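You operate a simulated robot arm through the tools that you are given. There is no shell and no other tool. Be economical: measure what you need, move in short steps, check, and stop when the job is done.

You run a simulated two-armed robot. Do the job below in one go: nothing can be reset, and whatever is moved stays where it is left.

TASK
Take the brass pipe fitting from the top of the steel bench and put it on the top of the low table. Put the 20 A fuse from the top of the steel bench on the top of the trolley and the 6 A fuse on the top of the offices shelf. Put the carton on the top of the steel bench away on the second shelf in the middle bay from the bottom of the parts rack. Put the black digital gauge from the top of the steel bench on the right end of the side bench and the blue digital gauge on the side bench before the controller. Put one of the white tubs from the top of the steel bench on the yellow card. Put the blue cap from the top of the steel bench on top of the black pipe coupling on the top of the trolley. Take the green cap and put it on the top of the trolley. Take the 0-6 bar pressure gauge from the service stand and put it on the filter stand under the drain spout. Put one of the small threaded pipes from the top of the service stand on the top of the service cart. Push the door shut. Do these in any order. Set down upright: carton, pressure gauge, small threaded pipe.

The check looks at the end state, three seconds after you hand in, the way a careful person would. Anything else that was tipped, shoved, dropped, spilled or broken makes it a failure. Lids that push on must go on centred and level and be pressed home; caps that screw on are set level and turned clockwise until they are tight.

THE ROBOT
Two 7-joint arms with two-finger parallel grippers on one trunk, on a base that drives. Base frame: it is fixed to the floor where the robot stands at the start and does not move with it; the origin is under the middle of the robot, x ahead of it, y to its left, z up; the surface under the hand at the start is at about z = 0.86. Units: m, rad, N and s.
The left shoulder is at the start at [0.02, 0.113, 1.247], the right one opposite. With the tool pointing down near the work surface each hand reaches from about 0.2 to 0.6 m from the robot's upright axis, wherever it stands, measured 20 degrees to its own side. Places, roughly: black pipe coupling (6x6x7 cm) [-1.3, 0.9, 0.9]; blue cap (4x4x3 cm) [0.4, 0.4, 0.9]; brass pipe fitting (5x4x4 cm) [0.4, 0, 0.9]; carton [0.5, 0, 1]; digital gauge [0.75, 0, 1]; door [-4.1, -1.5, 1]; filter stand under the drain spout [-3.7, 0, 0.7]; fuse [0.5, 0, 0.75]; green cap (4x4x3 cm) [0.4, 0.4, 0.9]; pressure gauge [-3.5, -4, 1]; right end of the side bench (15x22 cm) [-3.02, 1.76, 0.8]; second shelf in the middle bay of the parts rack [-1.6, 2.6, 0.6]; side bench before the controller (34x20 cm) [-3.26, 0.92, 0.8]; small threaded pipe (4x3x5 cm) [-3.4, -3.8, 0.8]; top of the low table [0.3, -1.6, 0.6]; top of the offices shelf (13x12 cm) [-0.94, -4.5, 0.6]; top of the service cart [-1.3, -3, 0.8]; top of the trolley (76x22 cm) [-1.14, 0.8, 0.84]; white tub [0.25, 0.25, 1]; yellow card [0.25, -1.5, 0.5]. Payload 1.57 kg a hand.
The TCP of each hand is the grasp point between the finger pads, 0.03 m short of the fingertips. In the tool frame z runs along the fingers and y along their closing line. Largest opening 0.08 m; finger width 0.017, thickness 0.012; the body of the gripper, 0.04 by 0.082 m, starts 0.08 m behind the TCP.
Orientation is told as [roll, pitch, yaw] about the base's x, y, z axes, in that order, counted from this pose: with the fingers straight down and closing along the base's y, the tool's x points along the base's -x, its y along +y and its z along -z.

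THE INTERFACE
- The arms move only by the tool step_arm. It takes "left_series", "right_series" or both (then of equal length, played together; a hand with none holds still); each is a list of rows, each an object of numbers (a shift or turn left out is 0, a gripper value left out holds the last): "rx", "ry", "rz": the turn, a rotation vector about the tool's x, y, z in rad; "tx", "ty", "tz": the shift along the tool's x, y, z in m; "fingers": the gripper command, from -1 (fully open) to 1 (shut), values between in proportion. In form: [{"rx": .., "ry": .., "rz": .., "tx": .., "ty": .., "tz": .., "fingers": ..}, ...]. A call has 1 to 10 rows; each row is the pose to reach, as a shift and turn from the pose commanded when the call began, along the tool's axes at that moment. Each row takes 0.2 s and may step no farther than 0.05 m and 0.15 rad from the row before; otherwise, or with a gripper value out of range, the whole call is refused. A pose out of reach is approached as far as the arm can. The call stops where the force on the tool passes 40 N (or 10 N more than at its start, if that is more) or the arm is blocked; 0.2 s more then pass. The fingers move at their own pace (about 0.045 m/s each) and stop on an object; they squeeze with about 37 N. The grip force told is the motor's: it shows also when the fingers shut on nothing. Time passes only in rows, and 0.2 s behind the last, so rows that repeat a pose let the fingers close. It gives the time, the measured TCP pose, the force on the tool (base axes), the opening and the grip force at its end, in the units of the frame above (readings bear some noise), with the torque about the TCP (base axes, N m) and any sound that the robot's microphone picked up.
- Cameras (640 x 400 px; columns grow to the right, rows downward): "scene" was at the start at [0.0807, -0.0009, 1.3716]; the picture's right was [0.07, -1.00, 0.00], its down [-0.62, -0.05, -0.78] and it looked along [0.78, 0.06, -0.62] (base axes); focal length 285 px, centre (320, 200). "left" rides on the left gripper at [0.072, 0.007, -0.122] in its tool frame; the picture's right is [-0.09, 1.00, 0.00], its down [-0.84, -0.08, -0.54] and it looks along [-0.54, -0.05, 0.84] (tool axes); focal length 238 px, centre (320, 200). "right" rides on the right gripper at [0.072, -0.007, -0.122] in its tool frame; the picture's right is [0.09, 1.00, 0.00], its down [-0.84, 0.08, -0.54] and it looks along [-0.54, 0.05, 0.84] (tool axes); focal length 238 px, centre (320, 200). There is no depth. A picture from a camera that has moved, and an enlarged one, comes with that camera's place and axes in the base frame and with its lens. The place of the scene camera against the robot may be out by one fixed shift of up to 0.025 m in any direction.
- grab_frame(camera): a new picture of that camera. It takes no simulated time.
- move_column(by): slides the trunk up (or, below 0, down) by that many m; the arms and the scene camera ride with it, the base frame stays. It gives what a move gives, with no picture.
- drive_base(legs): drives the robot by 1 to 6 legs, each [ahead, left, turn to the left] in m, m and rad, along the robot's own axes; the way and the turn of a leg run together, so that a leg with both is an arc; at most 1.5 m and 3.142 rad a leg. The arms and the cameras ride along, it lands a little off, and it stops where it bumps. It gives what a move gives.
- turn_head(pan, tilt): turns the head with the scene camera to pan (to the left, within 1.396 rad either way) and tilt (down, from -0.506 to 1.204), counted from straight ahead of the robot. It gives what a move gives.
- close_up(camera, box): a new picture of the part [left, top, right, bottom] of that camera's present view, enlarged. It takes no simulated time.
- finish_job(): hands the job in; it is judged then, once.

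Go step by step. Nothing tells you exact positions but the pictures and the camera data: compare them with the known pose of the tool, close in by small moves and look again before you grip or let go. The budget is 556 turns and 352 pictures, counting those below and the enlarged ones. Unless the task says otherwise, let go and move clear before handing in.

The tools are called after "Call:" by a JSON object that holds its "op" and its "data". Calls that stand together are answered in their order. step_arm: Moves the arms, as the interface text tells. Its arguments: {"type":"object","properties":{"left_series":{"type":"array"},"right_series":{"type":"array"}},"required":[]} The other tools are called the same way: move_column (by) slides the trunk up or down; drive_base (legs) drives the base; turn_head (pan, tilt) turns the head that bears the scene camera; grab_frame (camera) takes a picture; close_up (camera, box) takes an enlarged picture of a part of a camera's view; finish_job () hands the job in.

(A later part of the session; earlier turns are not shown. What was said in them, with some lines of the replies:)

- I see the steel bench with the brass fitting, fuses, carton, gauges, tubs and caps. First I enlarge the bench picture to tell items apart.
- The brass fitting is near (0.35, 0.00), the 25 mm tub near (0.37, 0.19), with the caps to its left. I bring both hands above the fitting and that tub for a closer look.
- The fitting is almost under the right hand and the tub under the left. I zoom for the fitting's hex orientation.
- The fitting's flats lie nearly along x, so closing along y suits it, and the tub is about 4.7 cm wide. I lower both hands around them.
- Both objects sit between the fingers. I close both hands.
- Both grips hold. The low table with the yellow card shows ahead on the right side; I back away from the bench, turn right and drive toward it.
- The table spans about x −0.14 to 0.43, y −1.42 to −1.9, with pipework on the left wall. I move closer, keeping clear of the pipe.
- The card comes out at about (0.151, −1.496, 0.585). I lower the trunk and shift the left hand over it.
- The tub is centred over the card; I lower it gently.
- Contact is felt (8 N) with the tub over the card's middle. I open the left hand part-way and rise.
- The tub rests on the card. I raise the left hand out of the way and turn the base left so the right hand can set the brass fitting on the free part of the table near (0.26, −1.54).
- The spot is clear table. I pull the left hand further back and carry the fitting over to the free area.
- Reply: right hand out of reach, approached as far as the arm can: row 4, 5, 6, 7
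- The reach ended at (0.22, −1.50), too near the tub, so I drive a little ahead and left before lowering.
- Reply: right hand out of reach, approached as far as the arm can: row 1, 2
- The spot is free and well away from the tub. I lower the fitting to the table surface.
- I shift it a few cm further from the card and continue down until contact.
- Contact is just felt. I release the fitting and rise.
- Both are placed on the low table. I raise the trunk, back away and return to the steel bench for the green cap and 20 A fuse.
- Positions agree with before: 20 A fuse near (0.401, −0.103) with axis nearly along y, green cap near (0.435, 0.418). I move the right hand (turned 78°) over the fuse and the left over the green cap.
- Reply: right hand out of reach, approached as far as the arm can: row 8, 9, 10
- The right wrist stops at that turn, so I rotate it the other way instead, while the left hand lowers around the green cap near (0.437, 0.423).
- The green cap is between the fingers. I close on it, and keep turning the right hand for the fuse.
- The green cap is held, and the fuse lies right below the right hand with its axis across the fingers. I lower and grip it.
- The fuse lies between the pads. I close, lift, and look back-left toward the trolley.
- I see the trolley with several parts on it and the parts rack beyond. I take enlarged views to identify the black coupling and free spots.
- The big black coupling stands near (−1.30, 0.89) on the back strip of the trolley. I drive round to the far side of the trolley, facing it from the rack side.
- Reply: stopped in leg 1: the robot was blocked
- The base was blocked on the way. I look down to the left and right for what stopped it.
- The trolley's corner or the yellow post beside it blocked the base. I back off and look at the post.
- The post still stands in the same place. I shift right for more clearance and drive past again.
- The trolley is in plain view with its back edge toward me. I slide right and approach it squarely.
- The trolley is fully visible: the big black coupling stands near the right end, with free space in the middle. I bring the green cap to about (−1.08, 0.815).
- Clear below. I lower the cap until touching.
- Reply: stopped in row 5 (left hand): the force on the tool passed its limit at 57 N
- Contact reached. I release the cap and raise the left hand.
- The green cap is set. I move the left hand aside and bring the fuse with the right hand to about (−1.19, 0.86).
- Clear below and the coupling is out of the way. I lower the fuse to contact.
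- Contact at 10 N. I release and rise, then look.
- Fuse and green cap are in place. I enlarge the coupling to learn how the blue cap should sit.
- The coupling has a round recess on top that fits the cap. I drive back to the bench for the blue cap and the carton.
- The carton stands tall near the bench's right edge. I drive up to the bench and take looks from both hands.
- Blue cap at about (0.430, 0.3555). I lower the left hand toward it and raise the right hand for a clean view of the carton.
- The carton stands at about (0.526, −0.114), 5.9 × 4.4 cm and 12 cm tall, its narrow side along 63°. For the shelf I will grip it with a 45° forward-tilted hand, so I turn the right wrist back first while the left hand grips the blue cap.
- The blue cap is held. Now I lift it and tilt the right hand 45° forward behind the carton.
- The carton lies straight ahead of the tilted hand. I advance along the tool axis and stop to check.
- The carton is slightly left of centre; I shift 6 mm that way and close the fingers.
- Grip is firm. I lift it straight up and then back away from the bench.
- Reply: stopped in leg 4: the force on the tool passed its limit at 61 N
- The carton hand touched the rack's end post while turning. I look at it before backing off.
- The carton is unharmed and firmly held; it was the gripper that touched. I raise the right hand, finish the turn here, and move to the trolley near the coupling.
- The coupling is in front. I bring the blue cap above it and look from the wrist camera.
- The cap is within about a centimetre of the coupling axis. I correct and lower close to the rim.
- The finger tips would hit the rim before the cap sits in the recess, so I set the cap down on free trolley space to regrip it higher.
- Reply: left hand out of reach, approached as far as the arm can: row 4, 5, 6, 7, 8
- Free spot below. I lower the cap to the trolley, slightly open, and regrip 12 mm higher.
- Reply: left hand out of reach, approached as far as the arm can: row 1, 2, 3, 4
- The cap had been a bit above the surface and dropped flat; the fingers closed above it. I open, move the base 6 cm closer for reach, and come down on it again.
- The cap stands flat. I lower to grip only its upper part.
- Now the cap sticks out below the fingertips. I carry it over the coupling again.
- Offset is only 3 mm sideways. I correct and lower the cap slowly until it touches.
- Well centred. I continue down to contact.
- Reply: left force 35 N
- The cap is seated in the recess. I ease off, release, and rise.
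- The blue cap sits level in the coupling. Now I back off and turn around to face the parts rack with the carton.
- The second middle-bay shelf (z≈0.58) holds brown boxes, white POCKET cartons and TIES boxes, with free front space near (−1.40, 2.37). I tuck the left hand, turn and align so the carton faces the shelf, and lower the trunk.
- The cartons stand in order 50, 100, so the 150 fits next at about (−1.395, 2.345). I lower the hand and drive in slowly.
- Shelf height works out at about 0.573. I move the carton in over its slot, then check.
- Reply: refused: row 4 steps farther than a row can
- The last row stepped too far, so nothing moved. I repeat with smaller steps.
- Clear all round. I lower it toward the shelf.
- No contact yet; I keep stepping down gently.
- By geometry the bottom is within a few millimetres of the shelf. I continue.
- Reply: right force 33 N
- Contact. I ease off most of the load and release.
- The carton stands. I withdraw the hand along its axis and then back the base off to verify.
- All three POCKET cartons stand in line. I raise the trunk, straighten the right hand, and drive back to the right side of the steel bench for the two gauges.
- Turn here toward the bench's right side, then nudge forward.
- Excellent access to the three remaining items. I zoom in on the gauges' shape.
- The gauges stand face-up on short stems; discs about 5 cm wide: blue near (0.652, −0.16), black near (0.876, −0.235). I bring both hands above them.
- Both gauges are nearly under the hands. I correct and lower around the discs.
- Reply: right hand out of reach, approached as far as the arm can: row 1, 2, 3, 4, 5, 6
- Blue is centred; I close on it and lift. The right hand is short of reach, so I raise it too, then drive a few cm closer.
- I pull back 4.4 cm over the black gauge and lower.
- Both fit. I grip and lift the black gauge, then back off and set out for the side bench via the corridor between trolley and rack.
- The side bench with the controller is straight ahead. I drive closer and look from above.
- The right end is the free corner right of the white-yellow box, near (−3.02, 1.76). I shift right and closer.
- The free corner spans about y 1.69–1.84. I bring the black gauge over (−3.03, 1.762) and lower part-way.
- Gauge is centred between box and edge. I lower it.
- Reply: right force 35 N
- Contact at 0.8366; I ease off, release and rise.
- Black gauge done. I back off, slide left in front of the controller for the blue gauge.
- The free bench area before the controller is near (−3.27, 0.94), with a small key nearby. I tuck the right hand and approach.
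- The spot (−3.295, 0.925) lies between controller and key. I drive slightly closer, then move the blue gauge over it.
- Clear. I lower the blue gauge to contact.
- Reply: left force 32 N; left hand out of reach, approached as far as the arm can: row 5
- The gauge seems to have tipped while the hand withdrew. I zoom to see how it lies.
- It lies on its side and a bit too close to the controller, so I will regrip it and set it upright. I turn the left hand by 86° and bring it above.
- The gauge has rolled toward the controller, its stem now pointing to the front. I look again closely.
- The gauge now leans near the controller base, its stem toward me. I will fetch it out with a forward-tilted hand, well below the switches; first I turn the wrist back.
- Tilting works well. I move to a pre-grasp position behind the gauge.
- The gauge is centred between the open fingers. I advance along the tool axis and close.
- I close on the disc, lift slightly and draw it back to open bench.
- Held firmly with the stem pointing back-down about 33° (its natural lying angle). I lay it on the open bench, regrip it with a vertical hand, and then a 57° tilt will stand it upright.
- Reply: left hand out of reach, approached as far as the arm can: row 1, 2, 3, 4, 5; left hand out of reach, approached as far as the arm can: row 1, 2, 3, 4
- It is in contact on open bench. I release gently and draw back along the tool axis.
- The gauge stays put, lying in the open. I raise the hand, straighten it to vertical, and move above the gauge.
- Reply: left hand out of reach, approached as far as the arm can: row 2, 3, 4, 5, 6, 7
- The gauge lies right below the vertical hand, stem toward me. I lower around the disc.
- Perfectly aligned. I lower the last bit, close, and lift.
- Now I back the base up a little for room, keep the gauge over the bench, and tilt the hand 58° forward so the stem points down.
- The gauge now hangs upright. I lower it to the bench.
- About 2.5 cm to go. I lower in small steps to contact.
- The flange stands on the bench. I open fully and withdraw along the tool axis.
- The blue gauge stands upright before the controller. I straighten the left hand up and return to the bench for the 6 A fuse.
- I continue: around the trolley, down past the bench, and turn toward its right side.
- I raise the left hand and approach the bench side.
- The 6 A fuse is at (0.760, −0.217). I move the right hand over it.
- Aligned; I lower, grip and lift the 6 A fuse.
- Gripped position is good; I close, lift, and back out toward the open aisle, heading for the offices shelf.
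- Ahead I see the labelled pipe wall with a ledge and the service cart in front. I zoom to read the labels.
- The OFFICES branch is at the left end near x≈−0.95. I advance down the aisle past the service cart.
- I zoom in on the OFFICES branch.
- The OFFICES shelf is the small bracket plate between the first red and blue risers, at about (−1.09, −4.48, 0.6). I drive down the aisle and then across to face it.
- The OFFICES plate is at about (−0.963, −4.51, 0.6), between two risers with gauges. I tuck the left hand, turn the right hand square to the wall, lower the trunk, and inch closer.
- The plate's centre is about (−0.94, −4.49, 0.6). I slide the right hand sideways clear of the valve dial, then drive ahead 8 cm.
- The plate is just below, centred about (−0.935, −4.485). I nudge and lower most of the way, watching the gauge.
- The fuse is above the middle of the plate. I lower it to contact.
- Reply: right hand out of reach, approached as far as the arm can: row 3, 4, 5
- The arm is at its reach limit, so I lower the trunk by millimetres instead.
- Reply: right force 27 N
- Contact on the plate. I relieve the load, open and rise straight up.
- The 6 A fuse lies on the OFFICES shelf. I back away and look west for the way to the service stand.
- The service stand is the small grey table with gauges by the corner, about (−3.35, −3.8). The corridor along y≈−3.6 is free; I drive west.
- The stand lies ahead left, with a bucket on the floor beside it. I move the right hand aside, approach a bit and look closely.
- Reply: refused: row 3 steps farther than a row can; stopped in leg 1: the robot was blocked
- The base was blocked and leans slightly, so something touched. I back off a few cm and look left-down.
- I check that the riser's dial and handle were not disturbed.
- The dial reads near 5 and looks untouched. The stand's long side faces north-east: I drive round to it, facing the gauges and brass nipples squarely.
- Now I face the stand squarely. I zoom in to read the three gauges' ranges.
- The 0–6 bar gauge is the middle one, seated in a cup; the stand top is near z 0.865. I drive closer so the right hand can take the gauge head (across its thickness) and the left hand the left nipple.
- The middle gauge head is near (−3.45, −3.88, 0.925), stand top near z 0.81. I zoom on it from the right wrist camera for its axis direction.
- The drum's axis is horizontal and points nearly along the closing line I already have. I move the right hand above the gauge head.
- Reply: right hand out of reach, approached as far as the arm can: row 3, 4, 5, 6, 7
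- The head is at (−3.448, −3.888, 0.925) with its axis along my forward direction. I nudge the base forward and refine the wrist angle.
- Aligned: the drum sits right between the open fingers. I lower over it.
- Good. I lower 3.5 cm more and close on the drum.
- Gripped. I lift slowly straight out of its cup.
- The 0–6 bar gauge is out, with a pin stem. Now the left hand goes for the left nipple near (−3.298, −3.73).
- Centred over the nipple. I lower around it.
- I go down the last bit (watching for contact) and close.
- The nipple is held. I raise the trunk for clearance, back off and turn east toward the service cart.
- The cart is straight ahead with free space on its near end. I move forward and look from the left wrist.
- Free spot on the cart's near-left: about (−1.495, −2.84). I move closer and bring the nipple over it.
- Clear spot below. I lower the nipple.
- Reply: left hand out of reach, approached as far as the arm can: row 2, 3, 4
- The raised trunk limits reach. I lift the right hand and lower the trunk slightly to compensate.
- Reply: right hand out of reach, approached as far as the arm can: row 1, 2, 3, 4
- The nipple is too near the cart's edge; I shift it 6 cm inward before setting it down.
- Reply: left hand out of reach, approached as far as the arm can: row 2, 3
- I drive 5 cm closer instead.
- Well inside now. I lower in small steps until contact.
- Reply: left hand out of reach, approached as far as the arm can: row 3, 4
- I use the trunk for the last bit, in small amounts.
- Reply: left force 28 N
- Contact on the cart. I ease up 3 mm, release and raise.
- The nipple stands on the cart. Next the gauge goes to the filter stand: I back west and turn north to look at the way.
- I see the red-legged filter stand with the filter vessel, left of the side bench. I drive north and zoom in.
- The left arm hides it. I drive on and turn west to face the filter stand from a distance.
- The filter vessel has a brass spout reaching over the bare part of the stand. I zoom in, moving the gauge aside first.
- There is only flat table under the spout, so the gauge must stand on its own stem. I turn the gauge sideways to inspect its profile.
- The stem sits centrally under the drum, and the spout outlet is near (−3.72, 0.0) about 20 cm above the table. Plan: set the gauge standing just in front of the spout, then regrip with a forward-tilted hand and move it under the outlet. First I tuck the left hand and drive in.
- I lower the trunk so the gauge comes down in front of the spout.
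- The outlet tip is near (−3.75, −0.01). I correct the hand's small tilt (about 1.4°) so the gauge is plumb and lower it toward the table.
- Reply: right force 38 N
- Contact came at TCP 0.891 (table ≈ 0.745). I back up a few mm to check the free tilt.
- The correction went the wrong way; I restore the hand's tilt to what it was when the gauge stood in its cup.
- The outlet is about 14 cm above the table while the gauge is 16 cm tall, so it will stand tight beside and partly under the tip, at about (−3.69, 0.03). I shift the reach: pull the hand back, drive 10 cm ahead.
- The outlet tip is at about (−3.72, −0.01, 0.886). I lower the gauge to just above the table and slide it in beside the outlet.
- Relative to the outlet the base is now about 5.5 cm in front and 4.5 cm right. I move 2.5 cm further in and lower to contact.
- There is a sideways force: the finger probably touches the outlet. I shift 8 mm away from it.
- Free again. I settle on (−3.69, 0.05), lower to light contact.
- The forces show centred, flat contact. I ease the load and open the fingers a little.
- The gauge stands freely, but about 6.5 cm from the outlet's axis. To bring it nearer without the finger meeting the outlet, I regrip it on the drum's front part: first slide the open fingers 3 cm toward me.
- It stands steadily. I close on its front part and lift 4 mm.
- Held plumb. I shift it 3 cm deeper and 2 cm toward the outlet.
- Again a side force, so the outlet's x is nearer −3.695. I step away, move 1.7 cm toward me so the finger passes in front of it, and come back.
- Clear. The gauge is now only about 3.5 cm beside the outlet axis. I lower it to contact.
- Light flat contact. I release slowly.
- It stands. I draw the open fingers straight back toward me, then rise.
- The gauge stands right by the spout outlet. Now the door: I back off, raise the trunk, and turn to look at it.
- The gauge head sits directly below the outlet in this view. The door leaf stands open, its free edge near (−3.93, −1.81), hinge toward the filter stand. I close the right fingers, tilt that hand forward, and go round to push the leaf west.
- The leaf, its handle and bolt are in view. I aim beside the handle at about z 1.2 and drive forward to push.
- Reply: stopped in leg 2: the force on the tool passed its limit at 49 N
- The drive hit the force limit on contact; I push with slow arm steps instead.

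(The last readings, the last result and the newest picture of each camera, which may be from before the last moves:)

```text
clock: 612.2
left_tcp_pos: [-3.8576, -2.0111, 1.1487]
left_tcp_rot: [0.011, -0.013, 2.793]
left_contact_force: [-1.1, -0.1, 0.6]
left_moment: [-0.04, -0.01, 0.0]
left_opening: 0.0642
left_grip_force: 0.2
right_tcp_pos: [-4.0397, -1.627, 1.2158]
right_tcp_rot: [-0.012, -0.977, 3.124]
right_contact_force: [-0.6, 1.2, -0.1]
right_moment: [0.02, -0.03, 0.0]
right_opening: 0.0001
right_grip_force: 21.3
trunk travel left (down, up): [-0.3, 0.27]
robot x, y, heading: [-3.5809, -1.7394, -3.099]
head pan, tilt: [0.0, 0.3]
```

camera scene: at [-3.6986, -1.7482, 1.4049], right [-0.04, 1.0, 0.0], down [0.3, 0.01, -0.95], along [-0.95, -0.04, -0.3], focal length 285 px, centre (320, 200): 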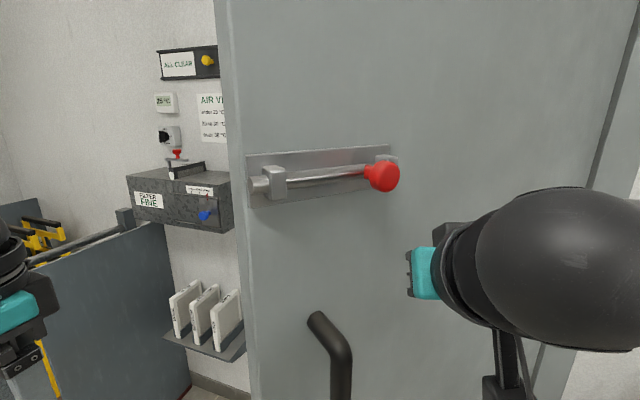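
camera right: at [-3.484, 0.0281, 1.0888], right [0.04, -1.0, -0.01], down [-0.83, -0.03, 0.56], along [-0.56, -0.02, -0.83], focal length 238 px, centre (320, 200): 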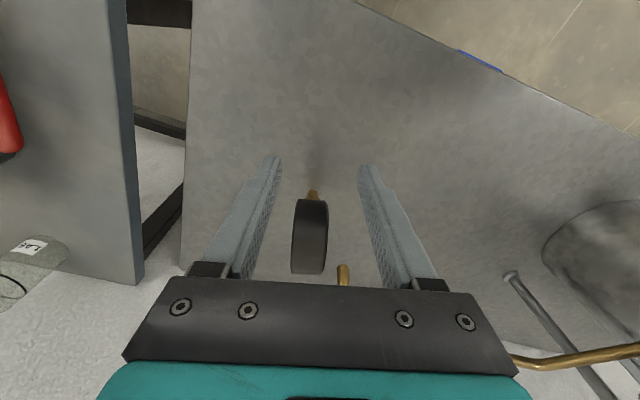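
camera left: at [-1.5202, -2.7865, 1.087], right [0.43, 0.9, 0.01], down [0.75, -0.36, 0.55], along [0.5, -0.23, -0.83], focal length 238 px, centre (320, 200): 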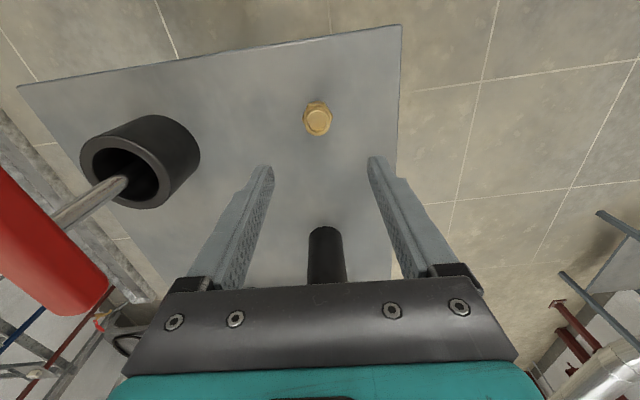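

The arm moved 6.5 cm without resistance, so the leaf swings easily. I look and continue.

Call:
{"op": "grab_frame", "data": {"camera": "right"}}

Call:
{"op": "drive_base", "data": {"legs": [[0.1, 0, 0]]}}

Call:
{"op": "grab_frame", "data": {"camera": "scene"}}

```text
114 pictures are left
camera right: at [-3.8979, -1.6244, 1.2243], right [0.02, -1.0, -0.08], down [-0.02, -0.08, 1.0], along [-1.0, -0.02, -0.02], focal length 238 px, centre (320, 200)
```

right: 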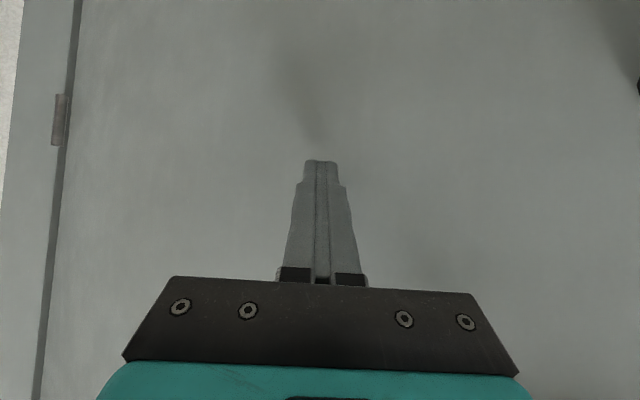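

```text
clock: 613.0
left_tcp_pos: [-3.8777, -2.0123, 1.1477]
left_tcp_rot: [0.01, -0.012, 2.791]
left_contact_force: [-0.6, -0.3, 0.0]
left_moment: [-0.01, -0.03, 0.01]
left_opening: 0.0638
left_grip_force: 0.1
right_tcp_pos: [-4.0569, -1.6296, 1.2157]
right_tcp_rot: [-0.02, -0.974, 3.135]
right_contact_force: [-0.2, 0.0, 0.4]
right_moment: [0.02, 0.01, 0.02]
right_opening: 0.0003
right_grip_force: 20.6
trunk travel left (down, up): [-0.3, 0.27]
robot x, y, heading: [-3.5984, -1.7364, -3.094]
head pan, tilt: [0.0, 0.3]
stopped in leg 1: the force on the tool passed its limit at 52 N (the readings are from after the stop); the commanded pose is now the measured one
```

```text
113 pictures are left
camera scene: at [-3.7194, -1.7492, 1.4049], right [-0.04, 1.0, 0.0], down [0.3, 0.01, -0.95], along [-0.95, -0.04, -0.3], focal length 285 px, centre (320, 200)
```

scene: 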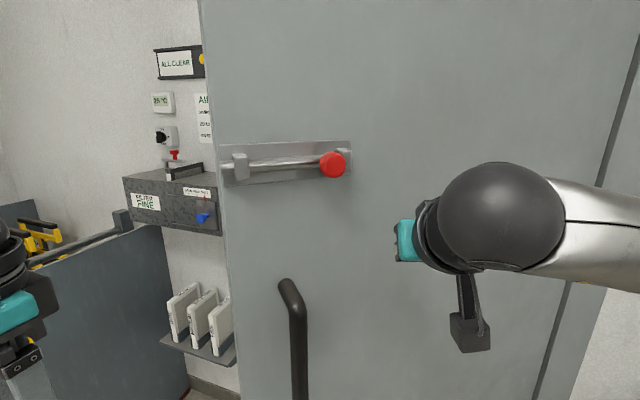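

The leaf is swinging shut little by little. I push on with slow arm steps.

Call:
{"op": "step_arm", "data": {"right_series": [{"tx": -0.006, "tz": 0.008}, {"tx": -0.012, "tz": 0.018}, {"tx": -0.02, "tz": 0.029}, {"tx": -0.028, "tz": 0.041}, {"tx": -0.036, "tz": 0.054}, {"tx": -0.045, "tz": 0.066}, {"tx": -0.053, "tz": 0.079}, {"tx": -0.061, "tz": 0.091}, {"tx": -0.07, "tz": 0.104}, {"tx": -0.078, "tz": 0.116}]}}

Call:
{"op": "grab_frame", "data": {"camera": "scene"}}

```text
clock: 615.2
left_tcp_pos: [-3.8788, -2.0121, 1.1483]
left_tcp_rot: [0.01, -0.012, 2.792]
left_contact_force: [-0.7, 0.8, 0.3]
left_moment: [0.02, -0.03, 0.01]
left_opening: 0.064
left_grip_force: 0.0
right_tcp_pos: [-4.1968, -1.6243, 1.2176]
right_tcp_rot: [-0.02, -0.973, 3.131]
right_contact_force: [-0.3, -0.3, -0.3]
right_moment: [-0.02, 0.02, 0.0]
right_opening: 0.0
right_grip_force: 21.3
trunk travel left (down, up): [-0.3, 0.27]
robot x, y, heading: [-3.6005, -1.7437, -3.106]
head pan, tilt: [0.0, 0.3]
```

```text
112 pictures are left
camera scene: at [-3.7191, -1.7488, 1.405], right [-0.04, 1.0, 0.0], down [0.3, 0.01, -0.95], along [-0.95, -0.04, -0.3], focal length 285 px, centre (320, 200)
```

scene: 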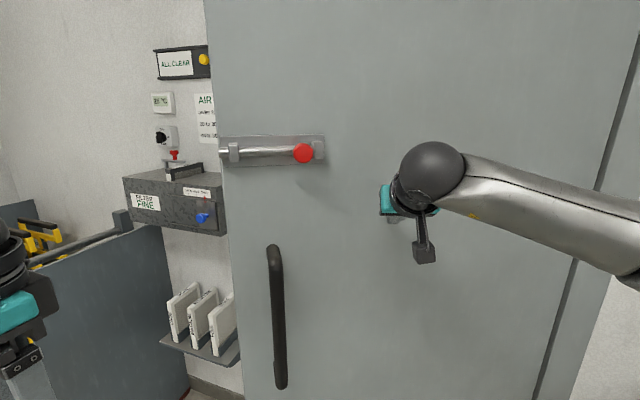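

The leaf has coasted on. I retract the arm, drive closer, and push again.

Call:
{"op": "step_arm", "data": {"right_series": [{"tx": 0.02, "tz": -0.029}, {"tx": 0.04, "tz": -0.06}, {"tx": 0.06, "tz": -0.09}, {"tx": 0.078, "tz": -0.116}, {"tx": 0.1, "tz": -0.148}]}}

Call:
{"op": "drive_base", "data": {"legs": [[0.2, 0.0, 0]]}}

Call:
{"op": "step_arm", "data": {"right_series": [{"tx": -0.008, "tz": 0.0125}, {"tx": -0.017, "tz": 0.025}, {"tx": -0.025, "tz": 0.037}, {"tx": -0.034, "tz": 0.05}, {"tx": -0.042, "tz": 0.062}, {"tx": -0.05, "tz": 0.075}, {"tx": -0.059, "tz": 0.087}, {"tx": -0.067, "tz": 0.1}, {"tx": -0.076, "tz": 0.112}, {"tx": -0.084, "tz": 0.125}]}}

Call:
{"op": "grab_frame", "data": {"camera": "scene"}}

```text
clock: 616.4
left_tcp_pos: [-3.8772, -2.0135, 1.1487]
left_tcp_rot: [0.01, -0.011, 2.793]
left_contact_force: [0.0, -0.2, 0.5]
left_moment: [-0.03, -0.02, 0.02]
left_opening: 0.0638
left_grip_force: 0.1
right_tcp_pos: [-4.0167, -1.6325, 1.2158]
right_tcp_rot: [-0.016, -0.974, 3.133]
right_contact_force: [0.4, 0.1, 0.7]
right_moment: [0.02, -0.01, 0.01]
right_opening: 0.0002
right_grip_force: 21.3
trunk travel left (down, up): [-0.3, 0.27]
robot x, y, heading: [-3.5981, -1.7369, -3.098]
head pan, tilt: [0.0, 0.3]
```

```text
clock: 618.0
left_tcp_pos: [-4.0772, -2.0226, 1.1478]
left_tcp_rot: [0.009, -0.013, 2.795]
left_contact_force: [-0.1, 0.5, 0.4]
left_moment: [-0.01, -0.02, 0.01]
left_opening: 0.0641
left_grip_force: 0.1
right_tcp_pos: [-4.2167, -1.6418, 1.2142]
right_tcp_rot: [-0.02, -0.973, 3.132]
right_contact_force: [-0.2, 0.5, 0.7]
right_moment: [-0.01, -0.03, -0.02]
right_opening: 0.0001
right_grip_force: 21.6
trunk travel left (down, up): [-0.3, 0.27]
robot x, y, heading: [-3.7995, -1.7463, -3.099]
head pan, tilt: [0.0, 0.3]
```

```text
clock: 620.2
left_tcp_pos: [-4.0764, -2.0228, 1.1489]
left_tcp_rot: [0.009, -0.013, 2.797]
left_contact_force: [-0.2, -0.1, 1.4]
left_moment: [-0.01, 0.0, 0.05]
left_opening: 0.0639
left_grip_force: 0.1
right_tcp_pos: [-4.3682, -1.6379, 1.2141]
right_tcp_rot: [-0.019, -0.972, 3.134]
right_contact_force: [-0.3, 0.0, -0.6]
right_moment: [-0.02, -0.01, 0.02]
right_opening: 0.0
right_grip_force: 21.5
trunk travel left (down, up): [-0.3, 0.27]
robot x, y, heading: [-3.7971, -1.7456, -3.095]
head pan, tilt: [0.0, 0.3]
```

```text
111 pictures are left
camera scene: at [-3.9174, -1.7577, 1.405], right [-0.04, 1.0, 0.0], down [0.3, 0.01, -0.96], along [-0.95, -0.04, -0.3], focal length 285 px, centre (320, 200)
```

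scene: 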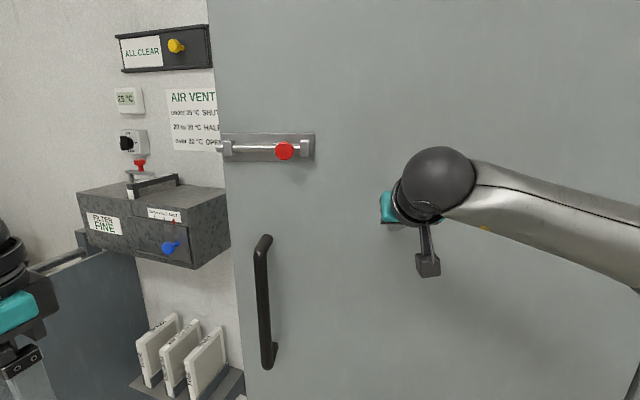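

The leaf is still about 20° open by my estimate. Another cycle of retract, drive, push.

Call:
{"op": "step_arm", "data": {"right_series": [{"tx": 0.02, "tz": -0.03}, {"tx": 0.04, "tz": -0.06}, {"tx": 0.06, "tz": -0.09}, {"tx": 0.084, "tz": -0.125}]}}

Call:
{"op": "drive_base", "data": {"legs": [[0.17, 0.0, 0]]}}

Call:
{"op": "step_arm", "data": {"right_series": [{"tx": -0.008, "tz": 0.0125}, {"tx": -0.017, "tz": 0.025}, {"tx": -0.025, "tz": 0.037}, {"tx": -0.034, "tz": 0.05}, {"tx": -0.042, "tz": 0.062}, {"tx": -0.05, "tz": 0.075}, {"tx": -0.059, "tz": 0.087}, {"tx": -0.067, "tz": 0.1}, {"tx": -0.076, "tz": 0.112}, {"tx": -0.084, "tz": 0.125}]}}

Call:
{"op": "grab_frame", "data": {"camera": "scene"}}

```text
clock: 621.2
left_tcp_pos: [-4.0748, -2.0221, 1.1488]
left_tcp_rot: [0.01, -0.012, 2.795]
left_contact_force: [0.5, 0.8, -0.6]
left_moment: [0.01, 0.0, -0.01]
left_opening: 0.064
left_grip_force: 0.0
right_tcp_pos: [-4.2138, -1.6423, 1.2142]
right_tcp_rot: [-0.019, -0.973, 3.135]
right_contact_force: [0.8, 0.4, 0.0]
right_moment: [-0.02, 0.0, -0.02]
right_opening: 0.0001
right_grip_force: 21.3
trunk travel left (down, up): [-0.3, 0.27]
robot x, y, heading: [-3.7985, -1.7499, -3.1]
head pan, tilt: [0.0, 0.3]
```

```text
clock: 622.7
left_tcp_pos: [-4.2461, -2.0296, 1.1494]
left_tcp_rot: [0.01, -0.013, 2.797]
left_contact_force: [0.4, -0.3, 0.1]
left_moment: [-0.04, 0.01, -0.01]
left_opening: 0.0639
left_grip_force: 0.0
right_tcp_pos: [-4.3847, -1.65, 1.2142]
right_tcp_rot: [-0.017, -0.975, 3.135]
right_contact_force: [-0.2, 0.2, 0.3]
right_moment: [-0.01, -0.05, -0.03]
right_opening: 0.0002
right_grip_force: 21.2
trunk travel left (down, up): [-0.3, 0.27]
robot x, y, heading: [-3.9684, -1.7545, -3.099]
head pan, tilt: [0.0, 0.3]
```

```text
clock: 624.9
left_tcp_pos: [-4.2451, -2.0288, 1.1488]
left_tcp_rot: [0.011, -0.013, 2.796]
left_contact_force: [-0.2, -0.8, -0.3]
left_moment: [0.05, 0.03, -0.03]
left_opening: 0.064
left_grip_force: 0.0
right_tcp_pos: [-4.5339, -1.6477, 1.212]
right_tcp_rot: [-0.019, -0.972, 3.137]
right_contact_force: [4.7, -0.2, -0.8]
right_moment: [-0.01, -0.07, -0.05]
right_opening: 0.0002
right_grip_force: 21.3
trunk travel left (down, up): [-0.3, 0.27]
robot x, y, heading: [-3.9705, -1.7556, -3.097]
head pan, tilt: [0.0, 0.3]
```

```text
110 pictures are left
camera scene: at [-4.0859, -1.7652, 1.4052], right [-0.04, 1.0, 0.0], down [0.29, 0.01, -0.96], along [-0.95, -0.04, -0.29], focal length 285 px, centre (320, 200)
```

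scene: 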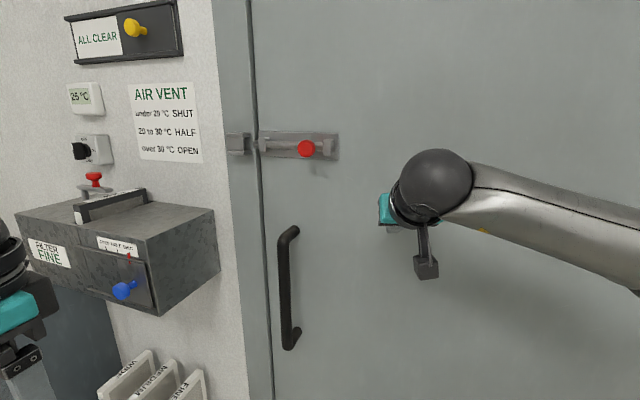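

The leaf now meets the frame, with contact felt. I push gently further until it stops.

Call:
{"op": "step_arm", "data": {"right_series": [{"tx": -0.003, "tz": 0.004}, {"tx": -0.006, "tz": 0.008}, {"tx": -0.008, "tz": 0.0125}, {"tx": -0.011, "tz": 0.0165}, {"tx": -0.014, "tz": 0.021}, {"tx": -0.017, "tz": 0.025}, {"tx": -0.02, "tz": 0.029}, {"tx": -0.022, "tz": 0.033}]}}

Call:
{"op": "close_up", "data": {"camera": "scene", "box": [200, 80, 360, 400]}}

```text
clock: 625.5
left_tcp_pos: [-4.2395, -2.0284, 1.1489]
left_tcp_rot: [0.011, -0.017, 2.795]
left_contact_force: [-0.5, 0.7, -0.3]
left_moment: [-0.03, 0.04, -0.03]
left_opening: 0.064
left_grip_force: 0.1
right_tcp_pos: [-4.5346, -1.6483, 1.2125]
right_tcp_rot: [-0.02, -0.965, 3.141]
right_contact_force: [25.2, 1.7, 4.7]
right_moment: [0.07, -0.1, -0.33]
right_opening: 0.0
right_grip_force: 21.5
trunk travel left (down, up): [-0.3, 0.27]
robot x, y, heading: [-3.9687, -1.7518, -3.102]
head pan, tilt: [0.0, 0.3]
stopped in row 3 (right hand): the force on the tool passed its limit at 45 N (the readings are from after the stop); the commanded pose is now the measured one
```

```text
1.25 times, centred on (280, 240) of scene
camera zoom: at [-4.0804, -1.7644, 1.4056], right [-0.04, 1.0, 0.0], down [0.29, 0.01, -0.96], along [-0.96, -0.04, -0.29], focal length 356 px, centre (370, 150)
```

zoom: 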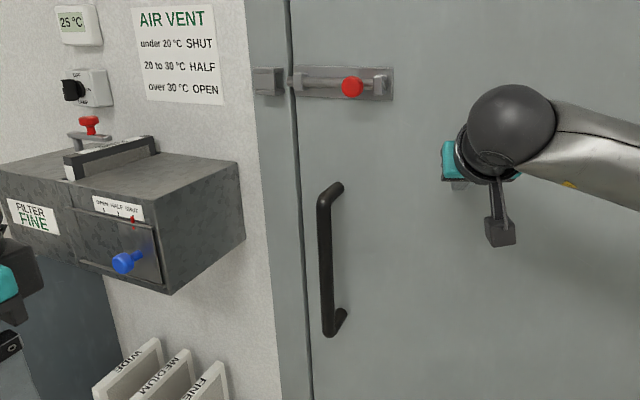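

The door is hard against its frame. I withdraw the hand, back off, and check it stays shut.

Call:
{"op": "step_arm", "data": {"right_series": [{"tx": 0.01, "tz": -0.015}, {"tx": 0.025, "tz": -0.037}, {"tx": 0.045, "tz": -0.067}, {"tx": 0.065, "tz": -0.097}, {"tx": 0.085, "tz": -0.127}]}}

Call:
{"op": "drive_base", "data": {"legs": [[-0.9, 0, 0]]}}

Call:
{"op": "grab_frame", "data": {"camera": "scene"}}

```text
clock: 626.7
left_tcp_pos: [-4.2453, -2.0286, 1.1492]
left_tcp_rot: [0.011, -0.012, 2.793]
left_contact_force: [0.8, -0.2, -0.7]
left_moment: [-0.05, 0.03, -0.01]
left_opening: 0.064
left_grip_force: 0.1
right_tcp_pos: [-4.3887, -1.6505, 1.2153]
right_tcp_rot: [-0.022, -0.964, 3.138]
right_contact_force: [0.3, -0.3, -0.2]
right_moment: [0.02, 0.0, -0.03]
right_opening: 0.0
right_grip_force: 21.2
trunk travel left (down, up): [-0.3, 0.27]
robot x, y, heading: [-3.969, -1.7517, -3.097]
head pan, tilt: [0.0, 0.3]
```

```text
clock: 631.5
left_tcp_pos: [-3.3471, -1.9874, 1.1495]
left_tcp_rot: [0.011, -0.013, 2.809]
left_contact_force: [-0.2, 0.1, 0.1]
left_moment: [-0.02, 0.01, -0.01]
left_opening: 0.0639
left_grip_force: 0.0
right_tcp_pos: [-3.4947, -1.6117, 1.2141]
right_tcp_rot: [-0.021, -0.964, -3.127]
right_contact_force: [-0.5, -0.8, -0.1]
right_moment: [0.03, 0.03, 0.05]
right_opening: 0.0
right_grip_force: 21.6
trunk travel left (down, up): [-0.3, 0.27]
robot x, y, heading: [-3.0723, -1.7077, -3.078]
head pan, tilt: [0.0, 0.3]
```

```text
108 pictures are left
camera scene: at [-3.1913, -1.7215, 1.4051], right [-0.06, 1.0, 0.0], down [0.29, 0.02, -0.96], along [-0.95, -0.06, -0.3], focal length 285 px, centre (320, 200)
```

scene: 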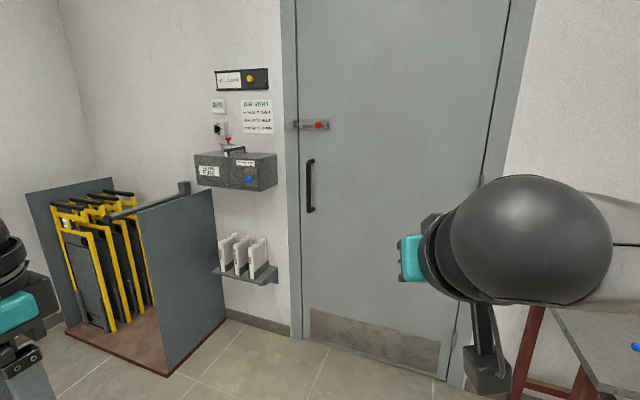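

The door is shut. I check the pressure gauge still stands, and read the knob-settings sign versus the dials as a precaution.

Call:
{"op": "turn_head", "data": {"pan": -1.2, "tilt": 0.4}}

Call:
{"op": "grab_frame", "data": {"camera": "scene"}}

Call:
{"op": "drive_base", "data": {"legs": [[0, 0, 1.8]]}}

Call:
{"op": "turn_head", "data": {"pan": 0.0, "tilt": 0.1}}

Call:
{"op": "grab_frame", "data": {"camera": "scene"}}

```text
clock: 632.9
left_tcp_pos: [-3.3468, -1.9865, 1.1476]
left_tcp_rot: [0.009, -0.013, 2.811]
left_contact_force: [-0.5, 0.5, 0.5]
left_moment: [0.0, -0.04, -0.01]
left_opening: 0.0639
left_grip_force: 0.0
right_tcp_pos: [-3.4966, -1.6108, 1.2143]
right_tcp_rot: [-0.021, -0.964, -3.128]
right_contact_force: [0.1, 0.1, 0.3]
right_moment: [-0.03, -0.01, -0.01]
right_opening: 0.0001
right_grip_force: 21.3
trunk travel left (down, up): [-0.3, 0.27]
robot x, y, heading: [-3.0759, -1.7105, -3.087]
head pan, tilt: [-1.201, 0.4]
```

```text
107 pictures are left
camera scene: at [-3.1369, -1.6319, 1.3958], right [0.91, 0.42, 0.0], down [0.16, -0.35, -0.92], along [-0.38, 0.84, -0.39], focal length 285 px, centre (320, 200)
```

scene: 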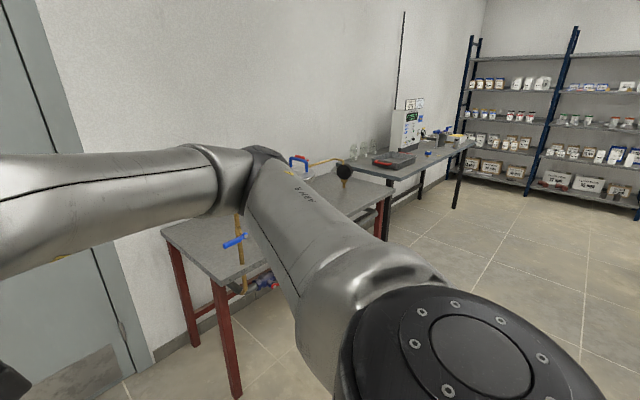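

```text
clock: 637.6
left_tcp_pos: [-2.7407, -1.9144, 1.1483]
left_tcp_rot: [0.011, -0.011, -1.685]
left_contact_force: [0.0, 0.6, -0.7]
left_moment: [-0.04, 0.0, 0.0]
left_opening: 0.064
left_grip_force: 0.1
right_tcp_pos: [-3.0762, -2.1427, 1.215]
right_tcp_rot: [-0.022, -0.962, -1.339]
right_contact_force: [0.0, -0.2, 0.2]
right_moment: [0.0, -0.01, 0.03]
right_opening: 0.0
right_grip_force: 20.6
trunk travel left (down, up): [-0.3, 0.27]
robot x, y, heading: [-3.0743, -1.7118, -1.295]
head pan, tilt: [-1.201, 0.4]
```

```text
clock: 639.0
left_tcp_pos: [-2.7412, -1.9146, 1.148]
left_tcp_rot: [0.011, -0.013, -1.684]
left_contact_force: [-0.5, 0.2, 0.1]
left_moment: [-0.01, -0.02, 0.01]
left_opening: 0.0641
left_grip_force: 0.3
right_tcp_pos: [-3.0758, -2.1433, 1.2148]
right_tcp_rot: [-0.021, -0.963, -1.339]
right_contact_force: [-0.1, -0.1, -0.5]
right_moment: [-0.02, -0.02, 0.02]
right_opening: 0.0002
right_grip_force: 21.2
trunk travel left (down, up): [-0.3, 0.27]
robot x, y, heading: [-3.0725, -1.7084, -1.293]
head pan, tilt: [0.0, 0.099]
```

```text
106 pictures are left
camera scene: at [-3.0607, -1.8138, 1.4237], right [-0.96, -0.27, 0.0], down [-0.03, 0.1, -0.99], along [0.27, -0.96, -0.1], focal length 285 px, centre (320, 200)
```

scene: 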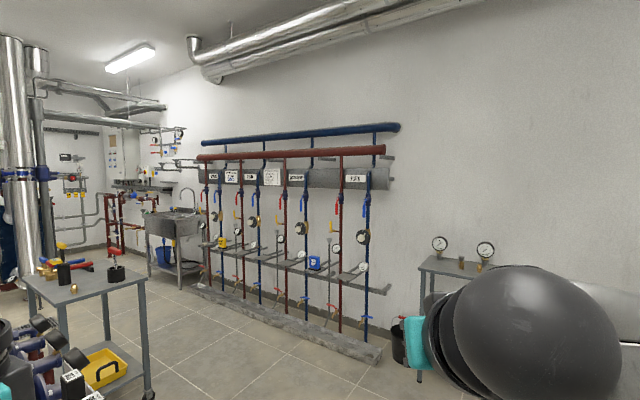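

The gauge still stands on the filter stand, and the nipple is on the cart. I zoom on the knob sign and dials.

Call:
{"op": "close_up", "data": {"camera": "scene", "box": [250, 160, 310, 200]}}

Call:
{"op": "close_up", "data": {"camera": "scene", "box": [205, 200, 385, 280]}}

Call:
{"op": "close_up", "data": {"camera": "scene", "box": [30, 230, 150, 310]}}

```text
10.00 times, centred on (280, 180) of scene
camera zoom: at [-3.0607, -1.8138, 1.4237], right [-0.96, -0.27, 0.0], down [-0.03, 0.1, -0.99], along [0.27, -0.96, -0.1], focal length 2851 px, centre (720, 400)
```

zoom: 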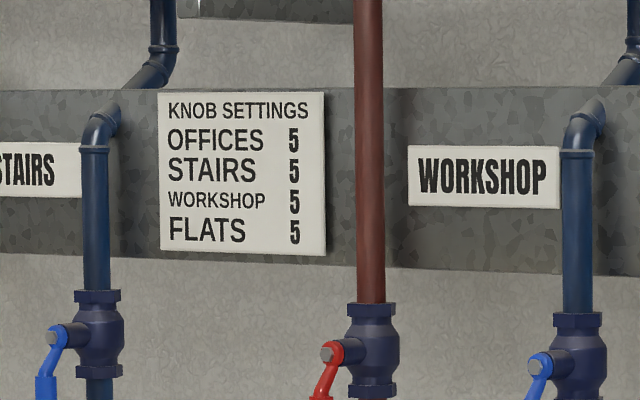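

```text
3.56 times, centred on (295, 240) of scene
camera zoom: at [-3.0607, -1.8138, 1.4237], right [-0.96, -0.27, 0.0], down [-0.03, 0.1, -0.99], along [0.27, -0.96, -0.1], focal length 1014 px, centre (409, 58)
```

zoom: 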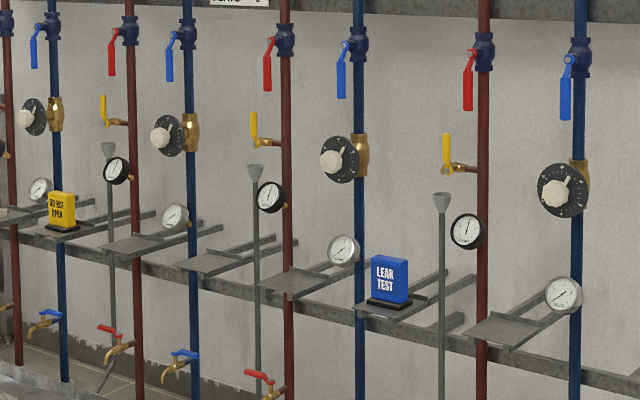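

```text
5.00 times, centred on (90, 270) of scene
camera zoom: at [-3.0607, -1.8138, 1.4237], right [-0.96, -0.27, 0.0], down [-0.03, 0.1, -0.99], along [0.27, -0.96, -0.1], focal length 1425 px, centre (1470, -150)
```

zoom: 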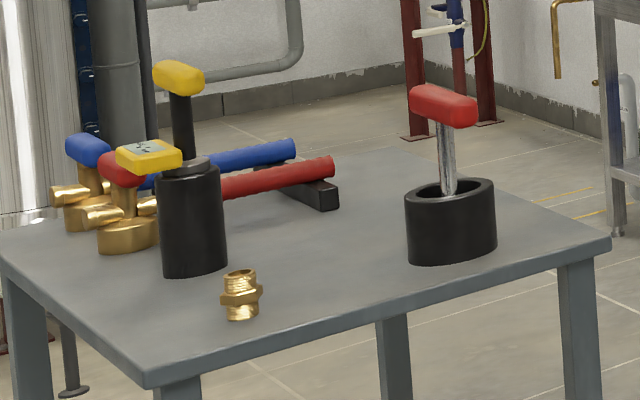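

All dials agree with the sign (5), the nipple stands upright, the gauge and door are as required, and both hands are clear. I hand the job in.

Call:
{"op": "finish_job", "data": {}}

```text
The job is handed in.
```

I placed all the items, pushed the door shut, moved both hands clear, and handed the job in; the result of the check was not reported back.

- **Pressure gauge:** it stands upright on the filter stand beside the spout outlet, about 4 cm off its axis. It is slightly taller than the gap beneath the outlet, so it cannot stand directly under it.
- **Blue digital gauge:** it tipped over as I let go of it. I picked it up again, and it now stands upright before the controller.
- **Bumps while driving:** I stopped against the trolley or the mop beside it, against a parts-rack post, and by the pipes next to the service stand. What I could see afterwards looked undisturbed, and the pipe knobs match their sign.
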